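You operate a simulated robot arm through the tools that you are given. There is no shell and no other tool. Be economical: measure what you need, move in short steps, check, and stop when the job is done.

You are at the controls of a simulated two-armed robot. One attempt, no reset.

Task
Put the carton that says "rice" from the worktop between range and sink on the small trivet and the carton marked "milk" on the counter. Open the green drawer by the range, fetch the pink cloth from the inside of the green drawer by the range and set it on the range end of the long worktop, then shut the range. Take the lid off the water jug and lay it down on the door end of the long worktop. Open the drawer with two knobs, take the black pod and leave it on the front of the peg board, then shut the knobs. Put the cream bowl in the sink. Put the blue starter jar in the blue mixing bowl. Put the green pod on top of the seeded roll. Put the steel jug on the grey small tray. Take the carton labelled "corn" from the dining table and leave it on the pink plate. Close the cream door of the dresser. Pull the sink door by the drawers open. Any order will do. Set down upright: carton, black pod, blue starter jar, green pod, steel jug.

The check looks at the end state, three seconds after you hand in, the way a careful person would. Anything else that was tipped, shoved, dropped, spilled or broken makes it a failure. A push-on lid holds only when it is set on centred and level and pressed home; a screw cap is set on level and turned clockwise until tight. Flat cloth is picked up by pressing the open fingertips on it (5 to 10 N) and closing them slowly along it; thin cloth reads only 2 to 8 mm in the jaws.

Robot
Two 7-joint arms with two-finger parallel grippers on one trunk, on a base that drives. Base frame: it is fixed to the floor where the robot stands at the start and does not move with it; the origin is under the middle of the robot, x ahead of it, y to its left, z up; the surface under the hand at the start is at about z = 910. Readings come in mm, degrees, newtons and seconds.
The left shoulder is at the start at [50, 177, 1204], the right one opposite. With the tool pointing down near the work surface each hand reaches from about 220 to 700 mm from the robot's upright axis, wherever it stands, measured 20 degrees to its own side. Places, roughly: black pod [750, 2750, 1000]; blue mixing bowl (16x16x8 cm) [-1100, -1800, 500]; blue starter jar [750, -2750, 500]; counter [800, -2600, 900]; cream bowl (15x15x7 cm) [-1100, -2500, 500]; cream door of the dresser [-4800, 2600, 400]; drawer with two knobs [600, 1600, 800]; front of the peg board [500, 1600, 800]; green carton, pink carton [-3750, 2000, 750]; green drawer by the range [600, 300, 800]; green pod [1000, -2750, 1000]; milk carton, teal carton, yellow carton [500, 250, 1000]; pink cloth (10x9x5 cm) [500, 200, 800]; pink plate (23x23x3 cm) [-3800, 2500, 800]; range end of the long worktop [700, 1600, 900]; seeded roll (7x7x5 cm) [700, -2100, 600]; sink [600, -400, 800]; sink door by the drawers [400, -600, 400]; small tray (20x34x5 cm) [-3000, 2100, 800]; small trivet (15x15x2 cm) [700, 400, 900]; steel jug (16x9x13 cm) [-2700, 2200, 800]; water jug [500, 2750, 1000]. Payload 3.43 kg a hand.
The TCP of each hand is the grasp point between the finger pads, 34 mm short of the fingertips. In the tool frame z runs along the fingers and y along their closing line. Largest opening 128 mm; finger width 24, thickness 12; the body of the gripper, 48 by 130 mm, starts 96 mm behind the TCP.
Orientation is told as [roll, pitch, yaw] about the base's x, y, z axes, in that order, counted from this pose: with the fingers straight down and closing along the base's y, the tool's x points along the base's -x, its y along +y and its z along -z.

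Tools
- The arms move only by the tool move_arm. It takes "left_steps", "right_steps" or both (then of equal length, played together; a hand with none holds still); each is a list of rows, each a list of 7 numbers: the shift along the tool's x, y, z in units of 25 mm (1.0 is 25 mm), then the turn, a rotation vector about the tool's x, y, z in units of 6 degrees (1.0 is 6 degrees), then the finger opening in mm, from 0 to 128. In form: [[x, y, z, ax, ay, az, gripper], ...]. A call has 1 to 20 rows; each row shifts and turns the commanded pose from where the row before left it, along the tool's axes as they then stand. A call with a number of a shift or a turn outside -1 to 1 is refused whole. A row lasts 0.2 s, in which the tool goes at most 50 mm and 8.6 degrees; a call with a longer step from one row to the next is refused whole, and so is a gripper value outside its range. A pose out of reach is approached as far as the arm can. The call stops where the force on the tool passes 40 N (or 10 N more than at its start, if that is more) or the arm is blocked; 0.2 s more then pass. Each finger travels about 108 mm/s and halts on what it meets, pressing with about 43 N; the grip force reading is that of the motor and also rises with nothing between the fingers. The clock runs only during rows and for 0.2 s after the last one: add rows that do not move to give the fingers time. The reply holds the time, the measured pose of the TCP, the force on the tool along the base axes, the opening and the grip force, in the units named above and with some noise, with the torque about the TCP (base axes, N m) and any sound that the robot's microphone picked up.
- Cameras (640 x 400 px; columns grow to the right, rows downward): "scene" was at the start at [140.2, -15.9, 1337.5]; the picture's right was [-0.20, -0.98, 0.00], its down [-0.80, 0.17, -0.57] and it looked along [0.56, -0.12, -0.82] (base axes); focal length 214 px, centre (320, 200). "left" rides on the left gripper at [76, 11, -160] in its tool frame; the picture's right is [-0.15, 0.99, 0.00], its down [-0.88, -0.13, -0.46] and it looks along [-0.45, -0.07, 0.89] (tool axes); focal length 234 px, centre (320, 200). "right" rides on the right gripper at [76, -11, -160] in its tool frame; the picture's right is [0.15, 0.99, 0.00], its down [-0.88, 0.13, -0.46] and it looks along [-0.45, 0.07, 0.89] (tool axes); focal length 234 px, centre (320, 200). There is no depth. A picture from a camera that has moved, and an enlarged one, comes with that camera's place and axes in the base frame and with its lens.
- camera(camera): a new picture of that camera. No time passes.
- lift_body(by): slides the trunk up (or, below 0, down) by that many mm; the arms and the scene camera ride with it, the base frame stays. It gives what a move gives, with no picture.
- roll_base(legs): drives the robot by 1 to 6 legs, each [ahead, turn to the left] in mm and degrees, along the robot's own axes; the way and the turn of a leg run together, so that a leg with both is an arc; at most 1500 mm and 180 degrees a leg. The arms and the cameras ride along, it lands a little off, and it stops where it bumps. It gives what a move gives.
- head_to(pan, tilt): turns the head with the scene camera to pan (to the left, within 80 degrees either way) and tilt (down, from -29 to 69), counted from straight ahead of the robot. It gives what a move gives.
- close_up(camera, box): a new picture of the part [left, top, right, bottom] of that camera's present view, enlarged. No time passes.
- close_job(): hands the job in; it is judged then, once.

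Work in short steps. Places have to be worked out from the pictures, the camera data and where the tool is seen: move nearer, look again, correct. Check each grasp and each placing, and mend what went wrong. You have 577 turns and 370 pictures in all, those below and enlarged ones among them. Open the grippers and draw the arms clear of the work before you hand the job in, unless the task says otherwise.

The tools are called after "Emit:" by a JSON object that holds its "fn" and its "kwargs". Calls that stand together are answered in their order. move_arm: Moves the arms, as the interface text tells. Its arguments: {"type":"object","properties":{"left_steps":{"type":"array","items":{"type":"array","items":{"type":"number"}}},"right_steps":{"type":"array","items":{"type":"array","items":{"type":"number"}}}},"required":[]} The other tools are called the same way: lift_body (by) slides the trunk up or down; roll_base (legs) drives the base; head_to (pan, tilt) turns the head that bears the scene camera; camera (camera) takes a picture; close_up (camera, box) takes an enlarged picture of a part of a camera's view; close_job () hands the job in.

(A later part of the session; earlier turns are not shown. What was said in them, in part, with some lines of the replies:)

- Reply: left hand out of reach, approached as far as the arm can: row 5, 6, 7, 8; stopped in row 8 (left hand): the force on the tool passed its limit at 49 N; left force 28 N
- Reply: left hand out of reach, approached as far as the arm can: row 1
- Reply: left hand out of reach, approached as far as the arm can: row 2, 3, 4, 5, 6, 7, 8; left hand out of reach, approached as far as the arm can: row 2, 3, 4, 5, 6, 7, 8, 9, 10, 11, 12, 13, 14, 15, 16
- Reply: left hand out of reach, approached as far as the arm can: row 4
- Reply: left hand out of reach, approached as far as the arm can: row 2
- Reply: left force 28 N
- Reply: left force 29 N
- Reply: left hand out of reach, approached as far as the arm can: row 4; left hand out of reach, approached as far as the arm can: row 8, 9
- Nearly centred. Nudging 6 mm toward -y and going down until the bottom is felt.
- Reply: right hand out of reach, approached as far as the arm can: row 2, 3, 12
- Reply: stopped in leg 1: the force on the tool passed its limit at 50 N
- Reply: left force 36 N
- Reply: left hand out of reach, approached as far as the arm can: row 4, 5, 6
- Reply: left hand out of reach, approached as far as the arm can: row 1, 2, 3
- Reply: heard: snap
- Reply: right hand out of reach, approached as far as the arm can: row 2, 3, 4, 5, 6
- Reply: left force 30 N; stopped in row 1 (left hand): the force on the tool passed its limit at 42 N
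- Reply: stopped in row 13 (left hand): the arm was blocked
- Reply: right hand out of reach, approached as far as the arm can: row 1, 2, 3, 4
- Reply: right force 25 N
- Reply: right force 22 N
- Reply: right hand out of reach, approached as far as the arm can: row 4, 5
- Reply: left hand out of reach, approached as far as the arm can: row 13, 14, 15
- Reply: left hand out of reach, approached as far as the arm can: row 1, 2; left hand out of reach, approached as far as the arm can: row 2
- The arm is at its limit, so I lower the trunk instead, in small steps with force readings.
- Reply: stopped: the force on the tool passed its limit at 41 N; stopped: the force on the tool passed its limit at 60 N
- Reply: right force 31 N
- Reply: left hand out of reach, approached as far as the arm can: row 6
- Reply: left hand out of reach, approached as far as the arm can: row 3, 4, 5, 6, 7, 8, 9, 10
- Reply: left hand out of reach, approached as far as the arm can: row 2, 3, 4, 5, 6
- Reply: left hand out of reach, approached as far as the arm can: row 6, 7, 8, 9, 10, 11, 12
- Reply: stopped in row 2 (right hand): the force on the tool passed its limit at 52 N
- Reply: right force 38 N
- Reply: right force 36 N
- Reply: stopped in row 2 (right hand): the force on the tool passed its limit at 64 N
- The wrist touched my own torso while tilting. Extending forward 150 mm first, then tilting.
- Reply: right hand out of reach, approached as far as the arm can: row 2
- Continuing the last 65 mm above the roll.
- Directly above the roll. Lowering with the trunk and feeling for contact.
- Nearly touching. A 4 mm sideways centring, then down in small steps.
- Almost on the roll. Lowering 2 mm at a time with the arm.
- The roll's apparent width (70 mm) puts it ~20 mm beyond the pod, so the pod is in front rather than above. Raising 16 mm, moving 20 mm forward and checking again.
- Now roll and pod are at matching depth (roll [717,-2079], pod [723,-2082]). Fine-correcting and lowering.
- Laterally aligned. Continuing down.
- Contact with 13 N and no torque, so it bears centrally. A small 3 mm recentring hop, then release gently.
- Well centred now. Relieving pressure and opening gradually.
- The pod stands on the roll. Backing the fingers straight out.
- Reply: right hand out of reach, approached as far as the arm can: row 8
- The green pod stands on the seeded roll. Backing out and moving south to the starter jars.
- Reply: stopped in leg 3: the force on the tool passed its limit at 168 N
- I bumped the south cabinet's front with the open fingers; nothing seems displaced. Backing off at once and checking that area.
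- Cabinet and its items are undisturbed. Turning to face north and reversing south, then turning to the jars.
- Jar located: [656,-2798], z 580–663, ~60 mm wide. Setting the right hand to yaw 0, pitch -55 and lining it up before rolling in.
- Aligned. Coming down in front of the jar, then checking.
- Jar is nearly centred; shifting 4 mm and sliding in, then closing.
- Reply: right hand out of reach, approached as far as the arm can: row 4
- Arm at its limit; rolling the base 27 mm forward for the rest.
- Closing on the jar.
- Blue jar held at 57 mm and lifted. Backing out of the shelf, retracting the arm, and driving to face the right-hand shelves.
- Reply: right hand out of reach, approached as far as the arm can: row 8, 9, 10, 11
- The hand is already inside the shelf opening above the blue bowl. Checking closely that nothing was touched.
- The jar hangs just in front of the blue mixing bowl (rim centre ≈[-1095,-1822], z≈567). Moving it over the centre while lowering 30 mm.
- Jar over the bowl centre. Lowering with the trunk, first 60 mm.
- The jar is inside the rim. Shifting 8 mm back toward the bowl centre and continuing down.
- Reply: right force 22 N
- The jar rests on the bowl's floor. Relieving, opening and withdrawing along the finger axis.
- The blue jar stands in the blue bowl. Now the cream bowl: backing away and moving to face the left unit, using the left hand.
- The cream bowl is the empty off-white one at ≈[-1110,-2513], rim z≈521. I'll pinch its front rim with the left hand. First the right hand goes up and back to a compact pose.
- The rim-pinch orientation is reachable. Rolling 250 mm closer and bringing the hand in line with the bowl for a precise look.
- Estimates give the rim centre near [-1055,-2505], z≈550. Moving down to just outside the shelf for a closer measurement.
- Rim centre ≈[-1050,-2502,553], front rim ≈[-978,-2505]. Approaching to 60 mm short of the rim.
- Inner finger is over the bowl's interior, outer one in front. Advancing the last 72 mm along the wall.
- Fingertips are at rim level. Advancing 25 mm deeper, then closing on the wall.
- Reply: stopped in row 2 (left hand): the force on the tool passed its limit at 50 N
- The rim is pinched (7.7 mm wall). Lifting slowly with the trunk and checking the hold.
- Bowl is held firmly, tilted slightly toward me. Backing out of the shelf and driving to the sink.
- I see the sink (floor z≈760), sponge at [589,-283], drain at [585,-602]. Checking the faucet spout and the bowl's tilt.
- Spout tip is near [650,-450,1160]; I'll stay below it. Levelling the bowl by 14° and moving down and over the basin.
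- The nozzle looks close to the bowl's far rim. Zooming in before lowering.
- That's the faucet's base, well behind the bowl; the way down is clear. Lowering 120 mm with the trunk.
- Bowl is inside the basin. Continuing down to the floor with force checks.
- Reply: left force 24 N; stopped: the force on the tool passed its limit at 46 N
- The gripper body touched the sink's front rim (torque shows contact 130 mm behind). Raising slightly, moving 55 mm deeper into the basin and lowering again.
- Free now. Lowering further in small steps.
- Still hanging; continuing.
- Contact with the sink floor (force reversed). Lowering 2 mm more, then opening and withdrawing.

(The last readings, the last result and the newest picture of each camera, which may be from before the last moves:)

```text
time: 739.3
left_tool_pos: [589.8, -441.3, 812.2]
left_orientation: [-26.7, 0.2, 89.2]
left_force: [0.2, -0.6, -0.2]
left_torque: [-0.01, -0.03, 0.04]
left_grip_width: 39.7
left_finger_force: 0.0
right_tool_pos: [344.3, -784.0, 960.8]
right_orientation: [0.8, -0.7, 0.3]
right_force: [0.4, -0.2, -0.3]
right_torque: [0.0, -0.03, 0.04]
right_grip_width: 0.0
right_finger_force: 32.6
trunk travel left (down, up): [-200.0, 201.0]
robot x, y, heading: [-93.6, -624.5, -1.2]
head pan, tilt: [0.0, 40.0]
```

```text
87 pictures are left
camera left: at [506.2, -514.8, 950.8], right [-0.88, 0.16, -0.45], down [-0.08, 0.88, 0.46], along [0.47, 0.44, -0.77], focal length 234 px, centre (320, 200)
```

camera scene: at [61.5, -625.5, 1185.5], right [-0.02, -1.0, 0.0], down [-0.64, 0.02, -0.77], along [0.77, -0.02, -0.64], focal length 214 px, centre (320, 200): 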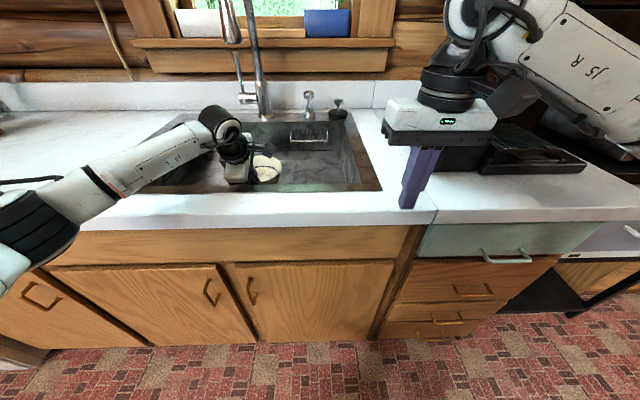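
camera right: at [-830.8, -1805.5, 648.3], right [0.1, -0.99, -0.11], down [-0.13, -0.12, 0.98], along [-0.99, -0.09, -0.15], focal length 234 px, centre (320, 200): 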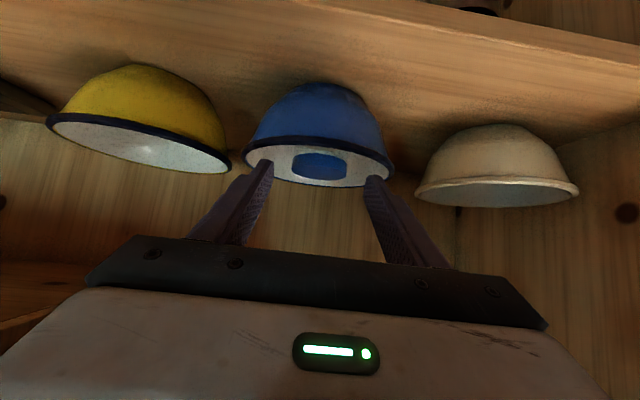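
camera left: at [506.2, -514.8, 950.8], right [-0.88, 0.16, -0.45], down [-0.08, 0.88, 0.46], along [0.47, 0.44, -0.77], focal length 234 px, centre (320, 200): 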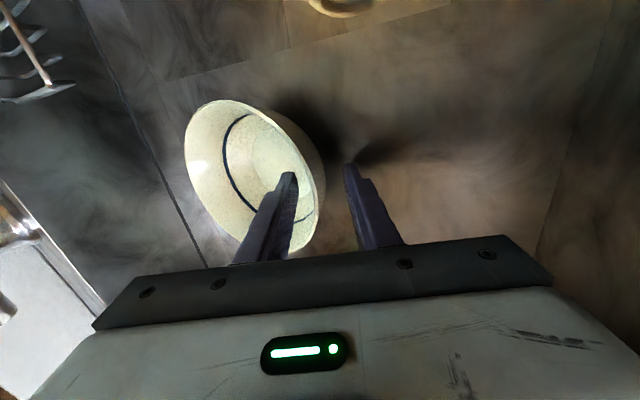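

The bowl sits flat in the sink. Withdrawing the hand up and back.

Emit:
{"fn": "move_arm", "kwargs": {"left_steps": [[0, 0, -0.6, 0, 0, 0, 40], [0, 0, -1, 0, 0, 0, 40], [0, 0, -1, 0, 0, 0, 40], [0, 0, -1, 0, 0, 0, 40], [0, 0, -1, 0, 0, 0, 40], [0, 0, -1, 0, 0, 0, 40], [0, 0, -1, 0, 0, 0, 40], [0, 0, -1, 0, 0, 0, 40], [0, 0, -1, 0, 0, 0, 40]]}}

Emit:
{"fn": "lift_body", "kwargs": {"by": 170}}

Emit:
{"fn": "camera", "kwargs": {"camera": "scene"}}

Emit:
{"fn": "camera", "kwargs": {"camera": "left"}}

```text
time: 741.3
left_tool_pos: [491.4, -440.9, 1005.8]
left_orientation: [-26.7, 0.2, 89.2]
left_force: [0.2, 0.4, 0.1]
left_torque: [-0.02, 0.04, -0.01]
left_grip_width: 39.7
left_finger_force: 0.1
right_tool_pos: [345.2, -784.0, 960.2]
right_orientation: [0.7, -0.6, 0.4]
right_force: [-0.5, 0.0, -0.3]
right_torque: [0.02, 0.02, 0.01]
right_grip_width: 0.0
right_finger_force: 33.2
trunk travel left (down, up): [-200.0, 201.0]
robot x, y, heading: [-93.3, -619.8, -1.3]
head pan, tilt: [0.0, 40.0]
```

```text
time: 743.2
left_tool_pos: [491.8, -439.3, 1174.2]
left_orientation: [-26.8, 0.2, 89.2]
left_force: [-0.2, 0.2, 0.3]
left_torque: [0.03, 0.01, -0.01]
left_grip_width: 40.2
left_finger_force: 0.0
right_tool_pos: [345.3, -784.3, 1130.0]
right_orientation: [0.8, -0.6, 0.4]
right_force: [-0.9, -0.1, 0.0]
right_torque: [0.0, -0.01, -0.02]
right_grip_width: 0.0
right_finger_force: 33.1
trunk travel left (down, up): [-370.0, 31.0]
robot x, y, heading: [-91.7, -624.4, -1.3]
head pan, tilt: [0.0, 40.0]
```

```text
86 pictures are left
camera scene: at [61.9, -625.5, 1353.3], right [-0.02, -1.0, 0.0], down [-0.64, 0.02, -0.77], along [0.77, -0.02, -0.64], focal length 214 px, centre (320, 200)
```

scene: 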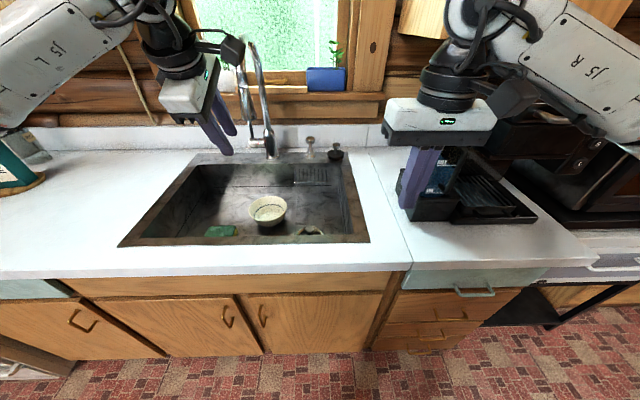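

```text
85 pictures are left
camera left: at [409.3, -512.8, 1313.0], right [-0.88, 0.16, -0.45], down [-0.08, 0.88, 0.46], along [0.47, 0.44, -0.77], focal length 234 px, centre (320, 200)
```

left: 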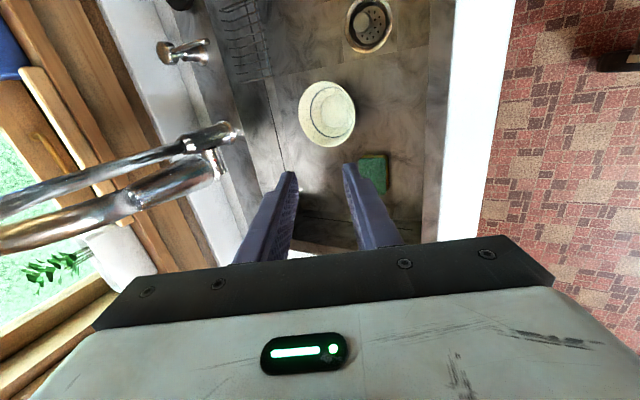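

The cream bowl is in the sink. Last task: the sink door next to the drawers (handle ≈[365,-432,600], hinge on its right). Repositioning the base.

Emit:
{"fn": "roll_base", "kwargs": {"legs": [[-380, 0], [0, 91], [370, 0], [0, -90]]}}

Emit:
{"fn": "move_arm", "kwargs": {"right_steps": [[-1, 0, 0, 0, 0, 0, 60], [-1, 0, 0, 0, -1, 0, 60], [-1, 0, 0, 0, -1, 0, 60], [0, 0, 0, 0, -1, 0, 60], [0, 0, 0, 0, -1, 0, 60], [0, 0, 0, 0, -1, 0, 60], [0, 0, 0, 0, -1, 0, 60], [0, 0, 0, 0, -1, 0, 60], [0, 0, 0, 0, -1, 0, 60], [0, 0, 0, 0, -1, 0, 60], [0, 0, 0, 0, -1, 0, 60], [0, 0, 0, 0, -0.8, 0, 60]]}}

Emit:
{"fn": "head_to", "kwargs": {"pan": -8, "tilt": 40}}

Emit:
{"fn": "camera", "kwargs": {"camera": "scene"}}

```text
time: 755.2
left_tool_pos: [115.9, -48.8, 1174.9]
left_orientation: [-26.7, 0.1, 89.8]
left_force: [-0.3, -0.9, 0.2]
left_torque: [0.02, -0.01, 0.01]
left_grip_width: 39.9
left_finger_force: 0.0
right_tool_pos: [-27.6, -396.8, 1129.3]
right_orientation: [0.8, -0.7, 1.1]
right_force: [1.1, 0.5, 0.4]
right_torque: [0.02, 0.02, -0.01]
right_grip_width: 0.1
right_finger_force: 33.2
trunk travel left (down, up): [-370.0, 31.0]
robot x, y, heading: [-466.3, -236.7, -0.9]
head pan, tilt: [0.0, 40.0]
```

```text
time: 757.8
left_tool_pos: [116.4, -48.3, 1173.4]
left_orientation: [-26.7, 0.1, 89.8]
left_force: [-0.6, 1.0, 0.7]
left_torque: [0.01, -0.01, 0.01]
left_grip_width: 40.0
left_finger_force: 0.1
right_tool_pos: [46.8, -394.5, 1133.8]
right_orientation: [1.9, -65.6, -0.7]
right_force: [-0.1, 0.8, 0.2]
right_torque: [-0.02, 0.01, 0.04]
right_grip_width: 59.9
right_finger_force: 0.0
trunk travel left (down, up): [-370.0, 31.0]
robot x, y, heading: [-466.7, -237.1, -0.8]
head pan, tilt: [0.0, 40.0]
```

```text
time: 758.5
left_tool_pos: [116.2, -49.3, 1173.4]
left_orientation: [-26.6, 0.2, 89.7]
left_force: [-0.2, 0.7, -0.5]
left_torque: [-0.02, 0.01, 0.05]
left_grip_width: 39.9
left_finger_force: 0.0
right_tool_pos: [47.1, -394.2, 1133.2]
right_orientation: [1.8, -65.6, -0.6]
right_force: [1.0, -0.5, -0.6]
right_torque: [0.03, -0.05, -0.02]
right_grip_width: 59.8
right_finger_force: 0.0
trunk travel left (down, up): [-370.0, 31.0]
robot x, y, heading: [-467.2, -238.2, -0.7]
head pan, tilt: [-8.0, 40.0]
```

```text
84 pictures are left
camera scene: at [-313.7, -252.2, 1353.4], right [-0.15, -0.99, 0.0], down [-0.64, 0.1, -0.77], along [0.76, -0.12, -0.64], focal length 214 px, centre (320, 200)
```

scene: 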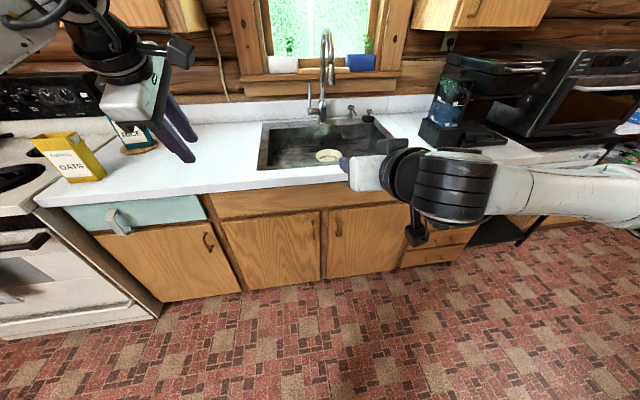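

Handle seen at about [365,-446,609]. Lowering the trunk 330 mm and bringing the right hand in front of it.

Emit:
{"fn": "lift_body", "kwargs": {"by": -330}}

Emit:
{"fn": "move_arm", "kwargs": {"right_steps": [[0.595, -0.26, 0.99, 0, 0, 0, 60], [0.595, -0.26, 0.99, 0, 0, 0, 60], [0.595, -0.26, 0.99, 0, 0, 0, 60], [0.595, -0.26, 0.99, 0, 0, 0, 60], [0.595, -0.26, 0.99, 0, 0, 0, 60], [0.595, -0.26, 0.99, 0, 0, 0, 60], [0.595, -0.26, 0.99, 0, 0, 0, 60], [0.595, -0.26, 0.99, 0, 0, 0, 60]]}}

Emit:
{"fn": "camera", "kwargs": {"camera": "right"}}

Emit:
{"fn": "camera", "kwargs": {"camera": "scene"}}

```text
time: 761.8
left_tool_pos: [116.0, -49.4, 844.7]
left_orientation: [-26.7, 0.2, 89.8]
left_force: [1.1, 0.0, -0.9]
left_torque: [0.01, -0.01, 0.0]
left_grip_width: 39.9
left_finger_force: 0.1
right_tool_pos: [47.0, -393.6, 803.4]
right_orientation: [2.0, -65.5, -0.6]
right_force: [0.1, 1.0, -0.3]
right_torque: [-0.02, 0.0, 0.0]
right_grip_width: 59.8
right_finger_force: 0.1
trunk travel left (down, up): [-40.0, 361.0]
robot x, y, heading: [-473.1, -234.4, -0.6]
head pan, tilt: [-8.0, 40.0]
```

```text
time: 763.6
left_tool_pos: [114.9, -49.0, 845.5]
left_orientation: [-26.6, 0.2, 89.8]
left_force: [-0.3, 0.6, 0.1]
left_torque: [-0.01, 0.0, -0.03]
left_grip_width: 40.1
left_finger_force: 0.1
right_tool_pos: [168.7, -402.3, 658.2]
right_orientation: [1.2, -65.0, -0.7]
right_force: [-0.4, -0.2, 0.0]
right_torque: [0.0, -0.01, 0.0]
right_grip_width: 60.0
right_finger_force: 0.0
right hand out of reach, approached as far as the arm can: row 5, 6, 7, 8
trunk travel left (down, up): [-40.0, 361.0]
robot x, y, heading: [-467.5, -238.9, -1.1]
head pan, tilt: [-8.0, 40.0]
```

```text
83 pictures are left
camera right: at [-8.0, -416.3, 657.3], right [-0.07, 0.99, -0.12], down [-0.04, 0.12, 0.99], along [1.0, 0.08, 0.03], focal length 234 px, centre (320, 200)
```

right: 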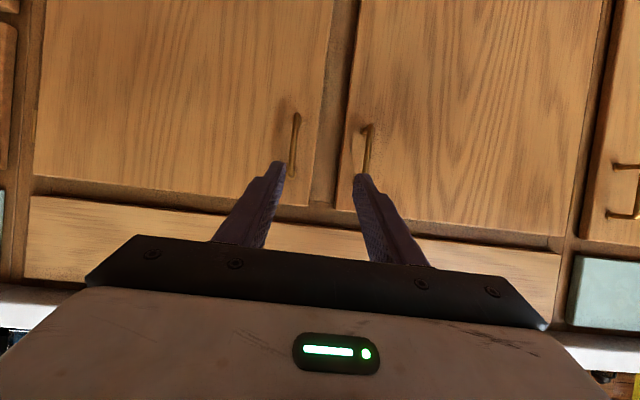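

```text
82 pictures are left
camera scene: at [-313.7, -252.5, 1023.4], right [-0.15, -0.99, 0.0], down [-0.64, 0.1, -0.77], along [0.76, -0.12, -0.64], focal length 214 px, centre (320, 200)
```

scene: 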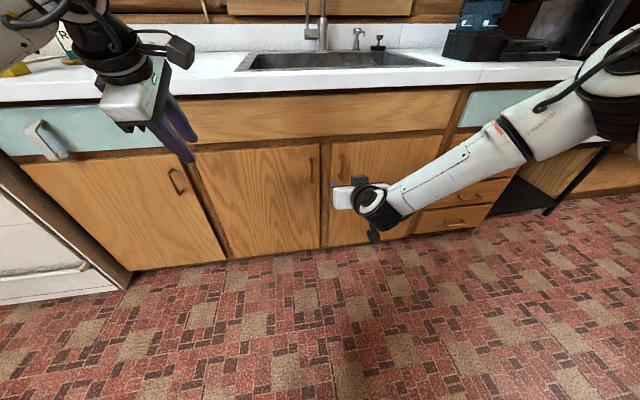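

Target handle at [355,-437,585]. Extending the arm toward it.

Emit:
{"fn": "move_arm", "kwargs": {"right_steps": [[0, -0.24, 0.9, 0, 0, 0, 60], [0, -0.24, 0.9, 0, 0, 0, 60], [0, -0.24, 0.9, 0, 0, 0, 60], [0, -0.24, 0.9, 0, 0, 0, 60], [0, -0.24, 0.9, 0, 0, 0, 60], [0, -0.24, 0.9, 0, 0, 0, 60]]}}

Emit:
{"fn": "camera", "kwargs": {"camera": "right"}}

```text
time: 765.0
left_tool_pos: [115.2, -49.2, 846.0]
left_orientation: [-26.7, 0.2, 89.9]
left_force: [-0.5, -0.3, 0.3]
left_torque: [0.01, -0.04, -0.04]
left_grip_width: 40.0
left_finger_force: 0.0
right_tool_pos: [189.4, -401.3, 654.2]
right_orientation: [1.4, -65.1, -0.5]
right_force: [0.4, -0.1, 0.6]
right_torque: [0.01, -0.01, -0.01]
right_grip_width: 59.8
right_finger_force: 0.1
right hand out of reach, approached as far as the arm can: row 1, 2, 3, 4, 5, 6
trunk travel left (down, up): [-40.0, 361.0]
robot x, y, heading: [-468.0, -234.5, -0.9]
head pan, tilt: [-8.0, 40.0]
```

```text
81 pictures are left
camera right: at [13.7, -416.2, 652.8], right [-0.08, 0.99, -0.12], down [-0.04, 0.12, 0.99], along [1.0, 0.08, 0.04], focal length 234 px, centre (320, 200)
```

right: 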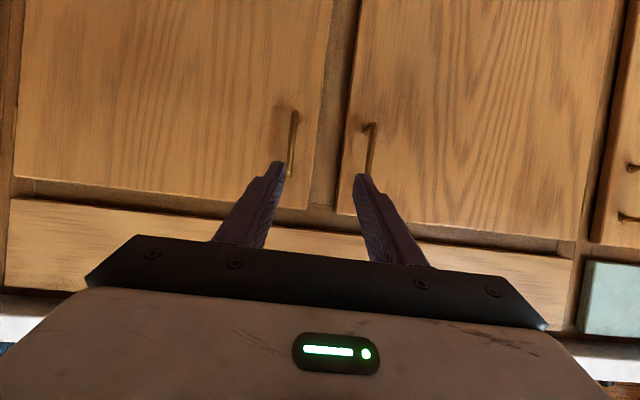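

At this height a -48° pitch works better. Changing pitch and moving in.

Emit:
{"fn": "move_arm", "kwargs": {"right_steps": [[0, 0, 0, 0, 1, 0, 60], [0, 0, 0, 0, 1, 0, 60], [0, 0, 0, 0, 1, 0, 60], [0.3, -0.35, 0.75, 0, 0, 0, 60], [0.3, -0.35, 0.75, 0, 0, 0, 60], [0.3, -0.35, 0.75, 0, 0, 0, 60], [0.3, -0.35, 0.75, 0, 0, 0, 60]]}}

Emit:
{"fn": "camera", "kwargs": {"camera": "right"}}

```text
time: 766.6
left_tool_pos: [115.5, -50.4, 844.7]
left_orientation: [-26.7, 0.2, 89.8]
left_force: [0.1, 0.7, 0.5]
left_torque: [0.01, -0.02, 0.03]
left_grip_width: 39.9
left_finger_force: 0.0
right_tool_pos: [225.6, -436.1, 580.6]
right_orientation: [1.1, -47.5, 0.3]
right_force: [-0.4, -0.2, 0.1]
right_torque: [0.02, 0.02, 0.0]
right_grip_width: 59.9
right_finger_force: 0.1
trunk travel left (down, up): [-40.0, 361.0]
robot x, y, heading: [-471.8, -238.3, -0.9]
head pan, tilt: [-8.0, 40.0]
```

```text
80 pictures are left
camera right: at [57.8, -451.7, 633.1], right [-0.12, 0.99, -0.1], down [0.26, 0.12, 0.96], along [0.96, 0.09, -0.27], focal length 234 px, centre (320, 200)
```

right: 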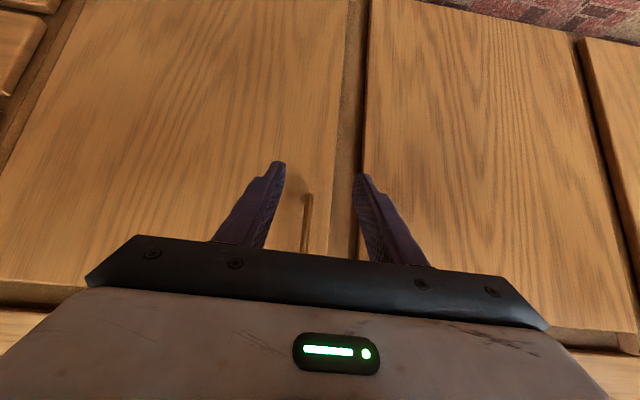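

Aligned with the handle. Rolling forward 100 mm and checking.

Emit:
{"fn": "roll_base", "kwargs": {"legs": [[98, 0.8]]}}

Emit:
{"fn": "camera", "kwargs": {"camera": "right"}}

Emit:
{"fn": "close_up", "kwargs": {"camera": "scene", "box": [260, 120, 460, 260]}}

```text
time: 767.7
left_tool_pos: [209.7, -42.7, 845.1]
left_orientation: [-26.7, 0.3, 90.7]
left_force: [0.4, -0.3, 0.8]
left_torque: [0.0, -0.02, -0.01]
left_grip_width: 40.0
left_finger_force: 0.0
right_tool_pos: [326.9, -424.6, 580.8]
right_orientation: [1.1, -47.4, 1.1]
right_force: [-0.4, -0.4, 0.8]
right_torque: [-0.02, 0.02, 0.01]
right_grip_width: 60.1
right_finger_force: 0.0
trunk travel left (down, up): [-40.0, 361.0]
robot x, y, heading: [-369.0, -236.8, 0.2]
head pan, tilt: [-8.0, 40.0]
```

```text
79 pictures are left
camera right: at [158.4, -444.6, 633.3], right [-0.13, 0.99, -0.09], down [0.25, 0.13, 0.96], along [0.96, 0.1, -0.27], focal length 234 px, centre (320, 200)
```

right: 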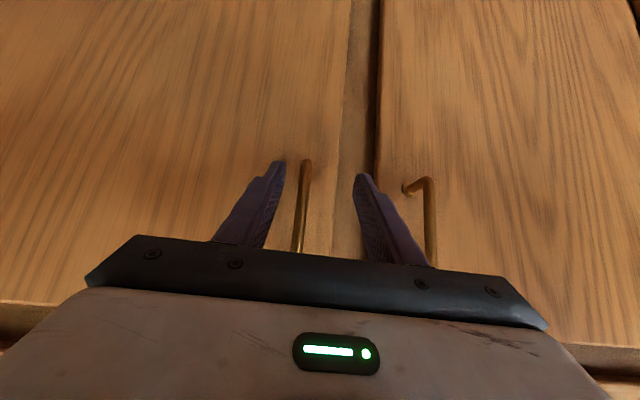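

```text
2.86 times, centred on (360, 190) of scene
camera zoom: at [-215.8, -250.7, 1023.4], right [-0.14, -0.99, 0.0], down [-0.64, 0.09, -0.77], along [0.76, -0.11, -0.64], focal length 613 px, centre (206, 229)
```

zoom: 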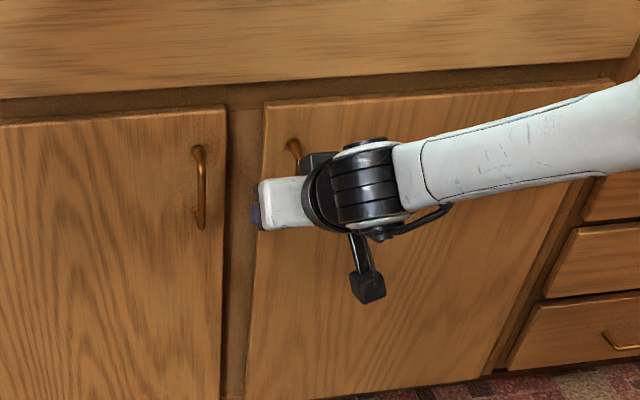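

The bar is 15 mm to the left finger's side. Centring, raising 20 mm, advancing 18 mm, and closing.

Emit:
{"fn": "move_arm", "kwargs": {"right_steps": [[0, -0.56, 0, 0, 0, 0, 60], [-0.59, 0, -0.54, 0, 0, 0, 60], [-0.44, 0, 0.48, 0, 0, 0, 60], [0, 0, 0, 0, 0, 0, 40], [0, 0, 0, 0, 0, 0, 20], [0, 0, 0, 0, 0, 0, 4], [0, 0, 0, 0, 0, 0, 4]]}}

Emit:
{"fn": "camera", "kwargs": {"camera": "right"}}

```text
time: 769.3
left_tool_pos: [212.1, -41.2, 845.5]
left_orientation: [-26.8, 0.2, 90.8]
left_force: [0.2, 0.1, -0.4]
left_torque: [0.01, -0.02, -0.01]
left_grip_width: 40.0
left_finger_force: 0.0
right_tool_pos: [342.4, -437.5, 602.0]
right_orientation: [0.9, -47.5, 1.5]
right_force: [-0.1, 4.4, 0.2]
right_torque: [-1.47, -0.04, 0.02]
right_grip_width: 9.3
right_finger_force: 43.0
trunk travel left (down, up): [-40.0, 361.0]
robot x, y, heading: [-370.2, -240.0, 0.1]
head pan, tilt: [-8.0, 40.0]
```

```text
77 pictures are left
camera right: at [175.0, -457.2, 653.6], right [-0.14, 0.99, -0.1], down [0.25, 0.13, 0.96], along [0.96, 0.11, -0.27], focal length 234 px, centre (320, 200)
```

right: 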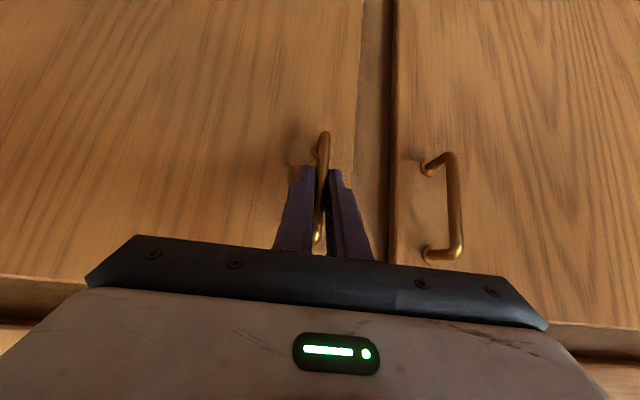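

Handle gripped. Pulling back 110 mm with the base.

Emit:
{"fn": "roll_base", "kwargs": {"legs": [[-110, 0]]}}

Emit:
{"fn": "camera", "kwargs": {"camera": "scene"}}

```text
time: 770.5
left_tool_pos: [111.1, -44.3, 845.1]
left_orientation: [-26.7, 0.2, 90.5]
left_force: [0.5, -0.2, 1.0]
left_torque: [-0.01, 0.01, -0.01]
left_grip_width: 39.8
left_finger_force: 0.0
right_tool_pos: [245.1, -459.6, 601.4]
right_orientation: [-0.2, -47.6, -0.3]
right_force: [0.4, -0.5, -0.8]
right_torque: [0.27, -0.29, -0.03]
right_grip_width: 9.7
right_finger_force: 43.2
trunk travel left (down, up): [-40.0, 361.0]
robot x, y, heading: [-473.0, -237.4, -0.1]
head pan, tilt: [-8.0, 40.0]
stopped in leg 1: the force on the tool passed its limit at 46 N (the readings are from after the stop); the commanded pose is now the measured one
```

```text
76 pictures are left
camera scene: at [-316.1, -252.1, 1023.4], right [-0.14, -0.99, 0.0], down [-0.64, 0.09, -0.77], along [0.76, -0.11, -0.64], focal length 214 px, centre (320, 200)
```

scene: 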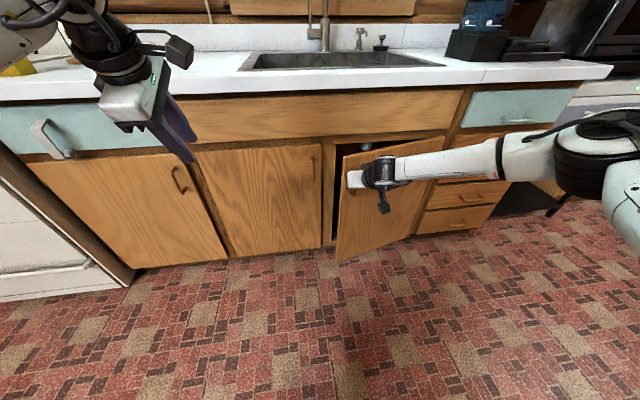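

The door is ~15° open. Continuing the pull along its arc, turning the hand with the door (3° per step).

Emit:
{"fn": "move_arm", "kwargs": {"right_steps": [[0.539, -0.301, -0.59, -0.369, 0, -0.337, 4], [0.539, -0.301, -0.59, -0.369, 0, -0.337, 4], [0.539, -0.301, -0.59, -0.369, 0, -0.337, 4], [0.539, -0.301, -0.59, -0.369, 0, -0.337, 4], [0.539, -0.301, -0.59, -0.369, 0, -0.337, 4]]}}

Emit:
{"fn": "camera", "kwargs": {"camera": "scene"}}

```text
time: 771.7
left_tool_pos: [110.8, -44.6, 845.8]
left_orientation: [-26.7, 0.2, 90.5]
left_force: [-0.1, -0.6, 0.3]
left_torque: [0.01, -0.02, 0.0]
left_grip_width: 39.8
left_finger_force: 0.0
right_tool_pos: [150.2, -511.2, 601.1]
right_orientation: [-0.4, -47.6, 14.5]
right_force: [10.6, -15.0, 1.1]
right_torque: [0.72, 0.02, -0.23]
right_grip_width: 9.7
right_finger_force: 43.1
trunk travel left (down, up): [-40.0, 361.0]
robot x, y, heading: [-473.6, -237.3, -0.2]
head pan, tilt: [-8.0, 40.0]
```

```text
75 pictures are left
camera scene: at [-315.7, -252.8, 1023.3], right [-0.14, -0.99, 0.0], down [-0.64, 0.09, -0.77], along [0.76, -0.11, -0.64], focal length 214 px, centre (320, 200)
```

scene: 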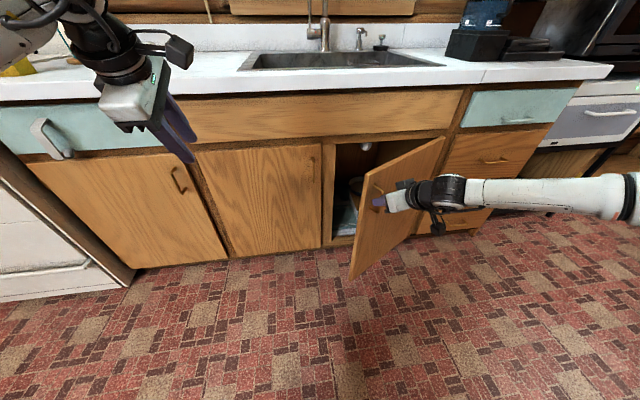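

Working well. Continuing 6 more steps with a slightly tighter arc.

Emit:
{"fn": "move_arm", "kwargs": {"right_steps": [[0.539, -0.36, -0.59, -0.369, 0, -0.337, 4], [0.539, -0.36, -0.59, -0.369, 0, -0.337, 4], [0.539, -0.36, -0.59, -0.369, 0, -0.337, 4], [0.539, -0.36, -0.59, -0.369, 0, -0.337, 4], [0.539, -0.36, -0.59, -0.369, 0, -0.337, 4], [0.539, -0.36, -0.59, -0.369, 0, -0.337, 4]]}}

Emit:
{"fn": "camera", "kwargs": {"camera": "scene"}}

```text
time: 772.9
left_tool_pos: [112.1, -43.9, 844.3]
left_orientation: [-26.7, 0.2, 90.5]
left_force: [-0.3, 0.0, 0.4]
left_torque: [0.01, 0.01, 0.0]
left_grip_width: 40.2
left_finger_force: 0.2
right_tool_pos: [82.9, -572.9, 601.7]
right_orientation: [-0.4, -47.8, 27.9]
right_force: [2.8, -2.3, -4.4]
right_torque: [0.72, -0.05, -0.07]
right_grip_width: 9.8
right_finger_force: 43.6
right hand out of reach, approached as far as the arm can: row 5
trunk travel left (down, up): [-40.0, 361.0]
robot x, y, heading: [-468.9, -238.5, -0.3]
head pan, tilt: [-8.0, 40.0]
stopped in row 5 (right hand): the force on the tool passed its limit at 46 N (the readings are from after the stop); the commanded pose is now the measured one
```

```text
74 pictures are left
camera scene: at [-315.6, -252.7, 1023.2], right [-0.14, -0.99, 0.0], down [-0.64, 0.09, -0.77], along [0.76, -0.11, -0.64], focal length 214 px, centre (320, 200)
```

scene: 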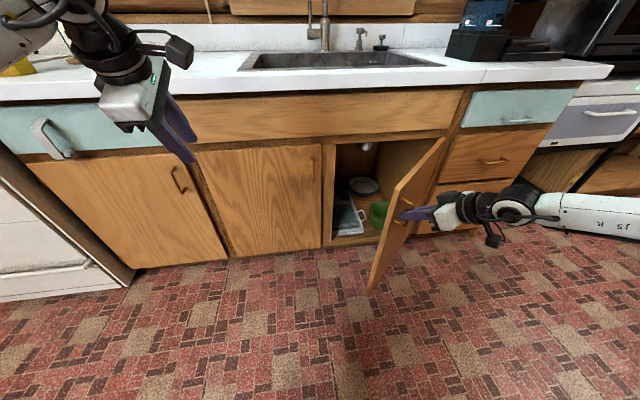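

Door is ~43° open and the arm is at its limit. Releasing the handle, backing off, and I'll push the door further from its inner side.

Emit:
{"fn": "move_arm", "kwargs": {"right_steps": [[0, 0, 0, 0, 0, 0, 30], [0, 0, 0, 0, 0, 0, 60], [0, 0, 0, 0, 0, 0, 64]]}}

Emit:
{"fn": "roll_base", "kwargs": {"legs": [[-160, 0]]}}

Emit:
{"fn": "camera", "kwargs": {"camera": "scene"}}

```text
time: 773.7
left_tool_pos: [111.6, -44.3, 846.5]
left_orientation: [-26.8, 0.2, 90.5]
left_force: [-0.3, -0.1, -0.1]
left_torque: [0.01, -0.01, 0.01]
left_grip_width: 40.0
left_finger_force: 0.0
right_tool_pos: [84.9, -570.2, 602.8]
right_orientation: [-0.6, -48.0, 28.0]
right_force: [0.2, 0.5, 0.5]
right_torque: [0.02, -0.02, 0.0]
right_grip_width: 64.1
right_finger_force: 0.2
trunk travel left (down, up): [-40.0, 361.0]
robot x, y, heading: [-465.4, -239.6, -0.3]
head pan, tilt: [-8.0, 40.0]
```

```text
time: 775.1
left_tool_pos: [-49.0, -43.1, 844.0]
left_orientation: [-26.7, 0.3, 90.5]
left_force: [-0.4, -0.1, 0.0]
left_torque: [-0.02, -0.01, -0.02]
left_grip_width: 39.7
left_finger_force: 0.1
right_tool_pos: [-75.0, -570.6, 602.5]
right_orientation: [-0.6, -48.0, 28.1]
right_force: [0.0, -0.1, 0.6]
right_torque: [0.04, -0.04, -0.04]
right_grip_width: 64.1
right_finger_force: 0.0
trunk travel left (down, up): [-40.0, 361.0]
robot x, y, heading: [-628.6, -238.3, 0.3]
head pan, tilt: [-8.0, 40.0]
```

```text
73 pictures are left
camera scene: at [-476.0, -251.7, 1023.4], right [-0.14, -0.99, 0.0], down [-0.64, 0.09, -0.77], along [0.76, -0.11, -0.64], focal length 214 px, centre (320, 200)
```

scene: 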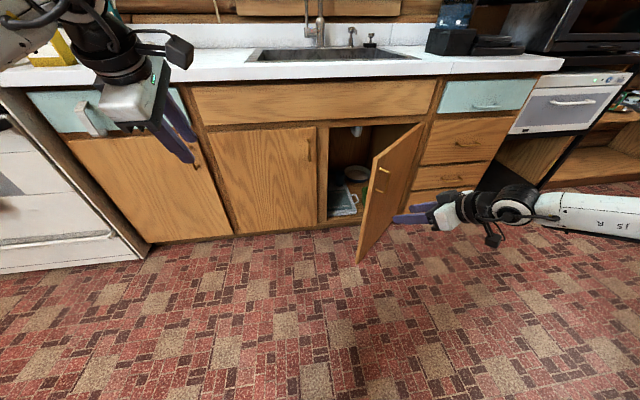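

Closing the fingers, straightening the hand and moving it left of the door's edge.

Emit:
{"fn": "move_arm", "kwargs": {"right_steps": [[0, 0, 0, 0.743, 0, 0.669, 30], [0, 0, 0, 0.743, 0, 0.669, 0], [0, 0, 0, 0.743, 0, 0.669, 0], [0, 0, 0, 0.743, 0, 0.669, 0], [0, 0, 0, 0.52, 0, 0.468, 0], [0, 1, 0, 0, 0, 0, 0], [0, 1, 0, 0, 0, 0, 0], [0, 1, 0, 0, 0, 0, 0], [0, 1, 0, 0, 0, 0, 0], [0, 1, 0, 0, 0, 0, 0], [0, 1, 0, 0, 0, 0, 0], [0, 1, 0, 0, 0, 0, 0]]}}

Emit:
{"fn": "roll_base", "kwargs": {"legs": [[240, 0]]}}

Emit:
{"fn": "camera", "kwargs": {"camera": "scene"}}

Emit:
{"fn": "camera", "kwargs": {"camera": "right"}}

```text
time: 777.7
left_tool_pos: [-48.4, -44.3, 845.5]
left_orientation: [-26.7, 0.3, 90.5]
left_force: [0.6, 0.9, -0.2]
left_torque: [0.05, 0.01, 0.02]
left_grip_width: 40.1
left_finger_force: 0.0
right_tool_pos: [-74.4, -395.0, 602.4]
right_orientation: [-0.7, -48.2, -0.3]
right_force: [-0.3, -0.6, -0.2]
right_torque: [0.0, -0.05, 0.01]
right_grip_width: 0.3
right_finger_force: 33.0
trunk travel left (down, up): [-40.0, 361.0]
robot x, y, heading: [-628.8, -237.5, -0.2]
head pan, tilt: [-8.0, 40.0]
```

```text
time: 779.5
left_tool_pos: [189.5, -43.3, 844.8]
left_orientation: [-26.8, 0.4, 90.6]
left_force: [0.1, 0.1, -0.3]
left_torque: [0.02, 0.0, 0.0]
left_grip_width: 39.8
left_finger_force: 0.1
right_tool_pos: [163.5, -395.7, 603.9]
right_orientation: [-0.6, -48.2, 0.0]
right_force: [0.4, 0.4, -0.4]
right_torque: [-0.03, 0.0, 0.02]
right_grip_width: 0.0
right_finger_force: 33.1
trunk travel left (down, up): [-40.0, 361.0]
robot x, y, heading: [-390.7, -237.6, -0.2]
head pan, tilt: [-8.0, 40.0]
```

```text
72 pictures are left
camera scene: at [-237.5, -252.1, 1023.4], right [-0.14, -0.99, 0.0], down [-0.64, 0.09, -0.77], along [0.76, -0.11, -0.64], focal length 214 px, centre (320, 200)
```

scene: 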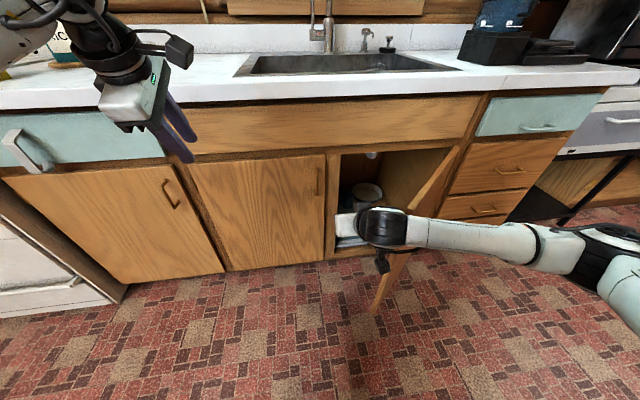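

```text
71 pictures are left
camera right: at [-4.7, -406.1, 653.2], right [-0.09, 0.99, -0.12], down [0.25, 0.13, 0.96], along [0.96, 0.06, -0.26], focal length 234 px, centre (320, 200)
```

right: 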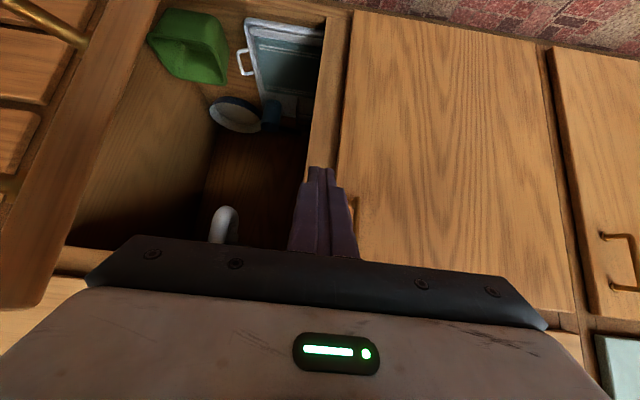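

The fist is on the door's inner side. Turning the base right 30° sweeps it against the door to open it further.

Emit:
{"fn": "roll_base", "kwargs": {"legs": [[0, -30]]}}

Emit:
{"fn": "camera", "kwargs": {"camera": "scene"}}

```text
time: 781.4
left_tool_pos: [209.1, -359.0, 844.0]
left_orientation: [-26.6, 0.2, 60.5]
left_force: [-0.2, 0.5, -0.3]
left_torque: [0.01, 0.0, -0.02]
left_grip_width: 39.9
left_finger_force: 0.0
right_tool_pos: [12.0, -651.5, 601.8]
right_orientation: [-0.5, -48.2, -30.0]
right_force: [-0.2, -0.1, -0.8]
right_torque: [0.0, 0.03, -0.02]
right_grip_width: 0.1
right_finger_force: 32.8
trunk travel left (down, up): [-40.0, 361.0]
robot x, y, heading: [-387.8, -242.0, -29.7]
head pan, tilt: [-8.0, 40.0]
```

```text
70 pictures are left
camera scene: at [-264.1, -327.6, 1023.4], right [-0.62, -0.79, 0.0], down [-0.51, 0.4, -0.77], along [0.6, -0.47, -0.64], focal length 214 px, centre (320, 200)
```

scene: 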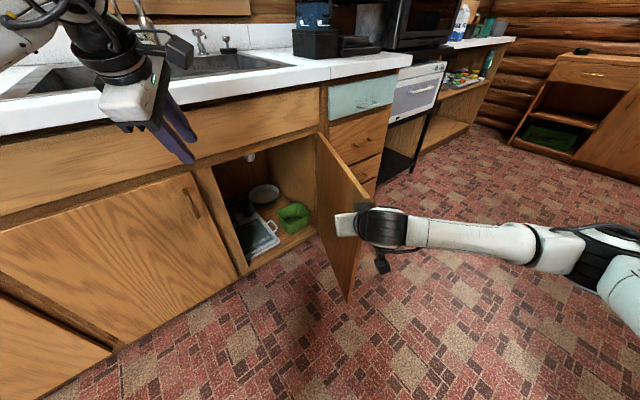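

Door is ~62° open. A further 7° sweep.

Emit:
{"fn": "roll_base", "kwargs": {"legs": [[0, -7]]}}

Emit:
{"fn": "camera", "kwargs": {"camera": "scene"}}

```text
time: 782.4
left_tool_pos: [189.5, -432.4, 844.2]
left_orientation: [-26.7, 0.1, 53.6]
left_force: [-0.3, 0.3, 0.4]
left_torque: [-0.01, -0.01, -0.01]
left_grip_width: 39.8
left_finger_force: 0.1
right_tool_pos: [-41.4, -698.0, 602.9]
right_orientation: [-0.7, -48.2, -37.0]
right_force: [0.2, -1.3, -0.3]
right_torque: [-0.02, -0.03, -0.02]
right_grip_width: 0.0
right_finger_force: 32.8
trunk travel left (down, up): [-40.0, 361.0]
robot x, y, heading: [-394.3, -239.5, -36.9]
head pan, tilt: [-8.0, 40.0]
```

```text
69 pictures are left
camera scene: at [-275.7, -342.4, 1023.4], right [-0.71, -0.71, 0.0], down [-0.45, 0.45, -0.77], along [0.54, -0.54, -0.64], focal length 214 px, centre (320, 200)
```

scene: 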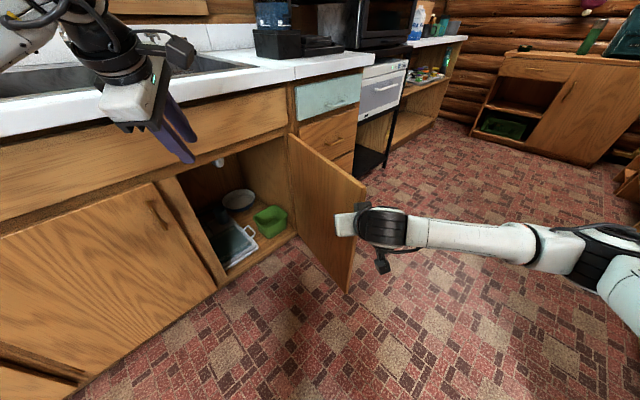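

About 72° open. One more nudge with the arm toward 80°.

Emit:
{"fn": "move_arm", "kwargs": {"right_steps": [[-0.4, -0.1, 0.45, 0, 0, 0, 0], [-0.4, -0.5, 0.45, 0, 0, 0, 0], [-0.4, -0.5, 0.45, 0, 0, 0, 0], [-0.4, -0.6, 0.45, 0, 0, 0, 0]]}}

Emit:
{"fn": "camera", "kwargs": {"camera": "scene"}}

```text
time: 783.4
left_tool_pos: [191.1, -432.0, 844.6]
left_orientation: [-26.8, 0.2, 53.6]
left_force: [-0.7, 0.0, -1.1]
left_torque: [0.0, 0.0, 0.0]
left_grip_width: 39.9
left_finger_force: 0.0
right_tool_pos: [-19.1, -768.0, 604.0]
right_orientation: [-0.6, -48.2, -37.0]
right_force: [0.1, 0.0, -0.6]
right_torque: [0.0, 0.0, 0.01]
right_grip_width: 0.1
right_finger_force: 32.8
trunk travel left (down, up): [-40.0, 361.0]
robot x, y, heading: [-393.7, -239.6, -37.0]
head pan, tilt: [-8.0, 40.0]
```

```text
68 pictures are left
camera scene: at [-275.7, -342.3, 1023.4], right [-0.71, -0.71, 0.0], down [-0.45, 0.45, -0.77], along [0.54, -0.54, -0.64], focal length 214 px, centre (320, 200)
```

scene: 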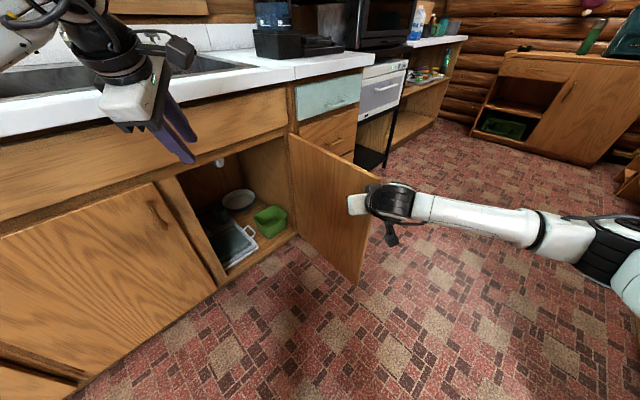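

The sink door stands open about 80°. Swinging the hand clear, backing off, raising the trunk and opening both grippers.

Emit:
{"fn": "roll_base", "kwargs": {"legs": [[0, 37], [-250, 0]]}}

Emit:
{"fn": "lift_body", "kwargs": {"by": 330}}

Emit:
{"fn": "move_arm", "kwargs": {"left_steps": [[0, 0, 0, 0, 0, 0, 100], [0, 0, 0, 0, 0, 0, 120], [0, 0, 0, 0, 0, 0, 120]], "right_steps": [[0, 0, 0, 0, 0, 0, 60], [0, 0, 0, 0, 0, 0, 120], [0, 0, 0, 0, 0, 0, 120]]}}

Emit:
{"fn": "head_to", "kwargs": {"pan": 0, "tilt": 25}}

Emit:
{"fn": "camera", "kwargs": {"camera": "scene"}}

```text
time: 787.0
left_tool_pos: [-53.3, -44.9, 845.2]
left_orientation: [-26.8, 0.2, 90.2]
left_force: [-0.1, -0.6, 0.7]
left_torque: [0.01, 0.04, 0.02]
left_grip_width: 40.0
left_finger_force: 0.1
right_tool_pos: [-21.7, -439.3, 603.2]
right_orientation: [-0.5, -48.2, -0.3]
right_force: [0.8, -0.4, -0.3]
right_torque: [0.02, 0.01, 0.01]
right_grip_width: 0.1
right_finger_force: 33.3
trunk travel left (down, up): [-40.0, 361.0]
robot x, y, heading: [-633.7, -236.6, -0.5]
head pan, tilt: [-8.0, 40.0]
stopped in leg 2: the robot was blocked; the commanded pose is now the measured one
```

```text
time: 790.3
left_tool_pos: [-54.6, -44.9, 1174.3]
left_orientation: [-26.8, 0.3, 90.1]
left_force: [-0.2, 0.7, -0.6]
left_torque: [-0.01, -0.03, 0.01]
left_grip_width: 40.0
left_finger_force: 0.1
right_tool_pos: [-20.8, -440.4, 933.3]
right_orientation: [-0.4, -48.3, -0.4]
right_force: [0.2, 0.5, 0.3]
right_torque: [-0.02, -0.01, -0.01]
right_grip_width: 0.1
right_finger_force: 33.1
trunk travel left (down, up): [-370.0, 31.0]
robot x, y, heading: [-638.9, -236.9, -0.5]
head pan, tilt: [-8.0, 40.0]
```

```text
time: 791.1
left_tool_pos: [-53.8, -46.0, 1175.2]
left_orientation: [-26.8, 0.3, 90.2]
left_force: [0.4, -0.5, 0.1]
left_torque: [-0.02, 0.0, -0.01]
left_grip_width: 120.0
left_finger_force: 0.0
right_tool_pos: [-21.3, -439.4, 932.9]
right_orientation: [-0.5, -48.2, -0.4]
right_force: [0.1, 0.4, 0.6]
right_torque: [-0.03, 0.04, 0.01]
right_grip_width: 120.1
right_finger_force: 0.0
trunk travel left (down, up): [-370.0, 31.0]
robot x, y, heading: [-635.6, -234.3, -0.6]
head pan, tilt: [-8.0, 40.0]
```

```text
time: 791.9
left_tool_pos: [-53.7, -45.4, 1175.3]
left_orientation: [-26.8, 0.2, 90.3]
left_force: [0.2, 0.2, 0.1]
left_torque: [-0.01, -0.02, -0.01]
left_grip_width: 120.0
left_finger_force: 0.1
right_tool_pos: [-21.5, -439.5, 933.8]
right_orientation: [-0.5, -48.2, -0.4]
right_force: [-0.4, -0.6, 0.2]
right_torque: [-0.01, 0.01, 0.0]
right_grip_width: 120.2
right_finger_force: 0.0
trunk travel left (down, up): [-370.0, 31.0]
robot x, y, heading: [-633.1, -239.3, -0.3]
head pan, tilt: [0.0, 25.0]
```

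```text
67 pictures are left
camera scene: at [-473.3, -239.3, 1376.6], right [-0.01, -1.0, 0.0], down [-0.42, 0.0, -0.91], along [0.91, -0.01, -0.42], focal length 214 px, centre (320, 200)
```

scene: 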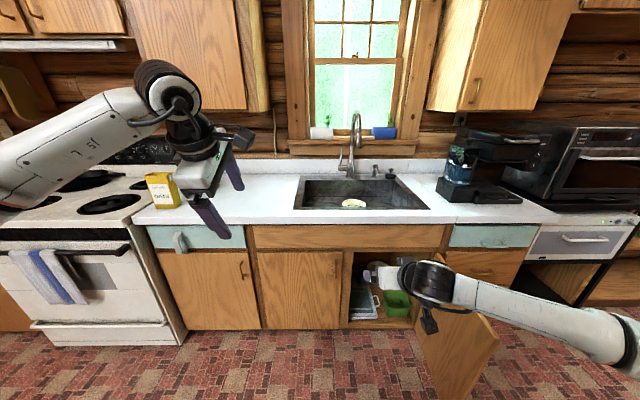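

The base was blocked at the end of backing, so I check what is behind: easing forward and turning to look at the firewood.

Emit:
{"fn": "roll_base", "kwargs": {"legs": [[130, 0], [0, 90]]}}

Emit:
{"fn": "head_to", "kwargs": {"pan": 70, "tilt": 40}}

Emit:
{"fn": "camera", "kwargs": {"camera": "scene"}}

```text
time: 797.0
left_tool_pos: [-686.0, 345.6, 1174.6]
left_orientation: [-26.8, 0.3, 179.4]
left_force: [-0.2, 0.4, -0.2]
left_torque: [-0.01, -0.03, -0.01]
left_grip_width: 120.3
left_finger_force: 0.1
right_tool_pos: [-291.7, 373.7, 934.4]
right_orientation: [-0.6, -48.1, 88.8]
right_force: [0.4, 0.2, 0.5]
right_torque: [0.02, 0.02, 0.03]
right_grip_width: 120.3
right_finger_force: 0.0
trunk travel left (down, up): [-370.0, 31.0]
robot x, y, heading: [-505.5, -238.2, 88.9]
head pan, tilt: [0.0, 25.0]
```

```text
time: 798.4
left_tool_pos: [-686.8, 346.5, 1174.6]
left_orientation: [-26.8, 0.3, 179.4]
left_force: [0.1, 0.1, -0.8]
left_torque: [0.0, 0.01, 0.01]
left_grip_width: 120.2
left_finger_force: 0.0
right_tool_pos: [-293.5, 372.7, 932.8]
right_orientation: [-0.5, -48.2, 88.8]
right_force: [0.2, -0.3, 0.7]
right_torque: [0.03, -0.02, -0.01]
right_grip_width: 120.2
right_finger_force: 0.1
trunk travel left (down, up): [-370.0, 31.0]
robot x, y, heading: [-501.6, -237.0, 88.8]
head pan, tilt: [70.0, 40.0]
```

```text
66 pictures are left
camera scene: at [-581.7, -138.2, 1353.4], right [0.36, 0.93, 0.0], down [0.6, -0.23, -0.77], along [-0.71, 0.28, -0.64], focal length 214 px, centre (320, 200)
```

scene: 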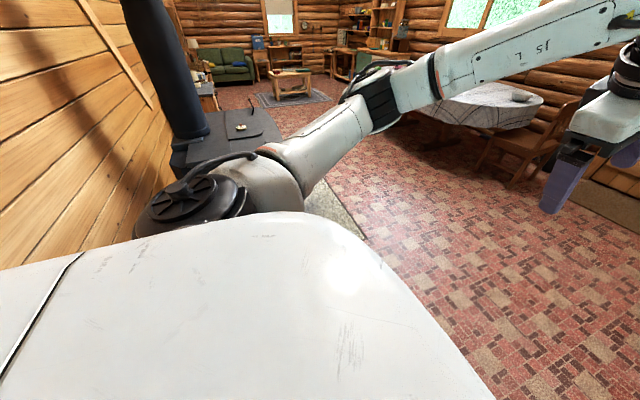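

The logs are hidden by my body. Moving north and turning to look at them directly.

Emit:
{"fn": "roll_base", "kwargs": {"legs": [[500, 0], [0, 135]]}}

Emit:
{"fn": "head_to", "kwargs": {"pan": 0, "tilt": 35}}

Emit:
{"fn": "camera", "kwargs": {"camera": "scene"}}

```text
time: 806.9
left_tool_pos: [-784.1, -277.0, 1174.0]
left_orientation: [-26.7, 0.3, -46.5]
left_force: [0.0, 0.0, -0.5]
left_torque: [0.02, 0.02, -0.03]
left_grip_width: 120.1
left_finger_force: 0.1
right_tool_pos: [-1078.3, -11.5, 933.8]
right_orientation: [-0.5, -48.2, -137.1]
right_force: [0.4, 0.0, 0.1]
right_torque: [-0.01, 0.0, -0.03]
right_grip_width: 120.1
right_finger_force: 0.1
trunk travel left (down, up): [-370.0, 31.0]
robot x, y, heading: [-495.2, 265.9, -137.1]
head pan, tilt: [70.0, 40.0]
```

```text
time: 808.3
left_tool_pos: [-786.0, -275.8, 1175.8]
left_orientation: [-26.9, 0.3, -46.5]
left_force: [-0.3, 0.8, -0.3]
left_torque: [0.03, 0.02, 0.0]
left_grip_width: 120.3
left_finger_force: 0.0
right_tool_pos: [-1079.5, -13.1, 933.2]
right_orientation: [-0.4, -48.2, -137.2]
right_force: [-0.5, 0.6, 1.0]
right_torque: [0.0, -0.02, 0.01]
right_grip_width: 120.2
right_finger_force: 0.1
trunk travel left (down, up): [-370.0, 31.0]
robot x, y, heading: [-492.4, 261.8, -137.3]
head pan, tilt: [0.0, 35.0]
```

```text
65 pictures are left
camera scene: at [-609.2, 153.0, 1360.9], right [-0.68, 0.73, 0.0], down [0.42, 0.39, -0.82], along [-0.6, -0.56, -0.57], focal length 214 px, centre (320, 200)
```

scene: 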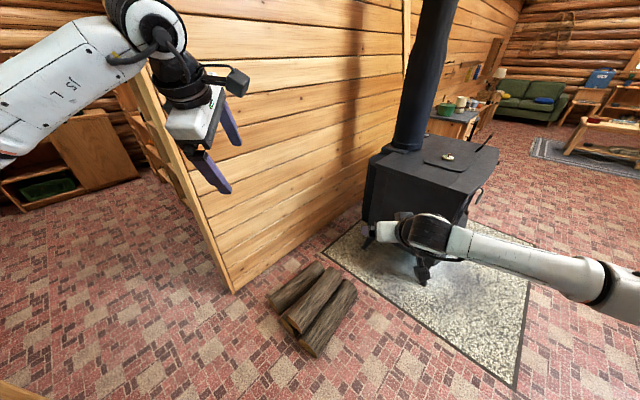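

The logs are still stacked. A closer look to judge whether they moved.

Emit:
{"fn": "close_up", "kwargs": {"camera": "scene", "box": [230, 240, 390, 370]}}

```text
3.08 times, centred on (310, 305) of scene
camera zoom: at [-609.2, 153.0, 1360.9], right [-0.68, 0.73, 0.0], down [0.42, 0.39, -0.82], along [-0.6, -0.56, -0.57], focal length 660 px, centre (351, -123)
```

zoom: 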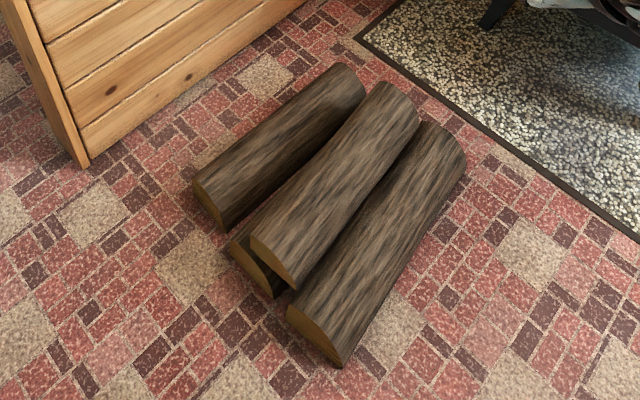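

All tasks are done, the grippers are open and the arms are clear of the work; handing in.

Emit:
{"fn": "close_job", "kwargs": {}}

```text
The job is handed in.
```

I finished every item on the list and handed the job in, with both grippers open and both arms drawn clear.

- **Firewood:** my base backed into the stacked logs by the stove at the very end. I looked afterwards; they are still stacked and I couldn't see that they had moved.
- **South cabinet:** earlier, my open fingers struck the front of the cabinet at the south wall (reading up to 168 N). The cabinet, bottle and backpack looked undisturbed when I backed away.
- **Black pod:** I last saw it standing upright just before pushing the knobbed drawer shut, and have not seen it since.
- **Sink door:** it stands open about 80°, not fully wide.
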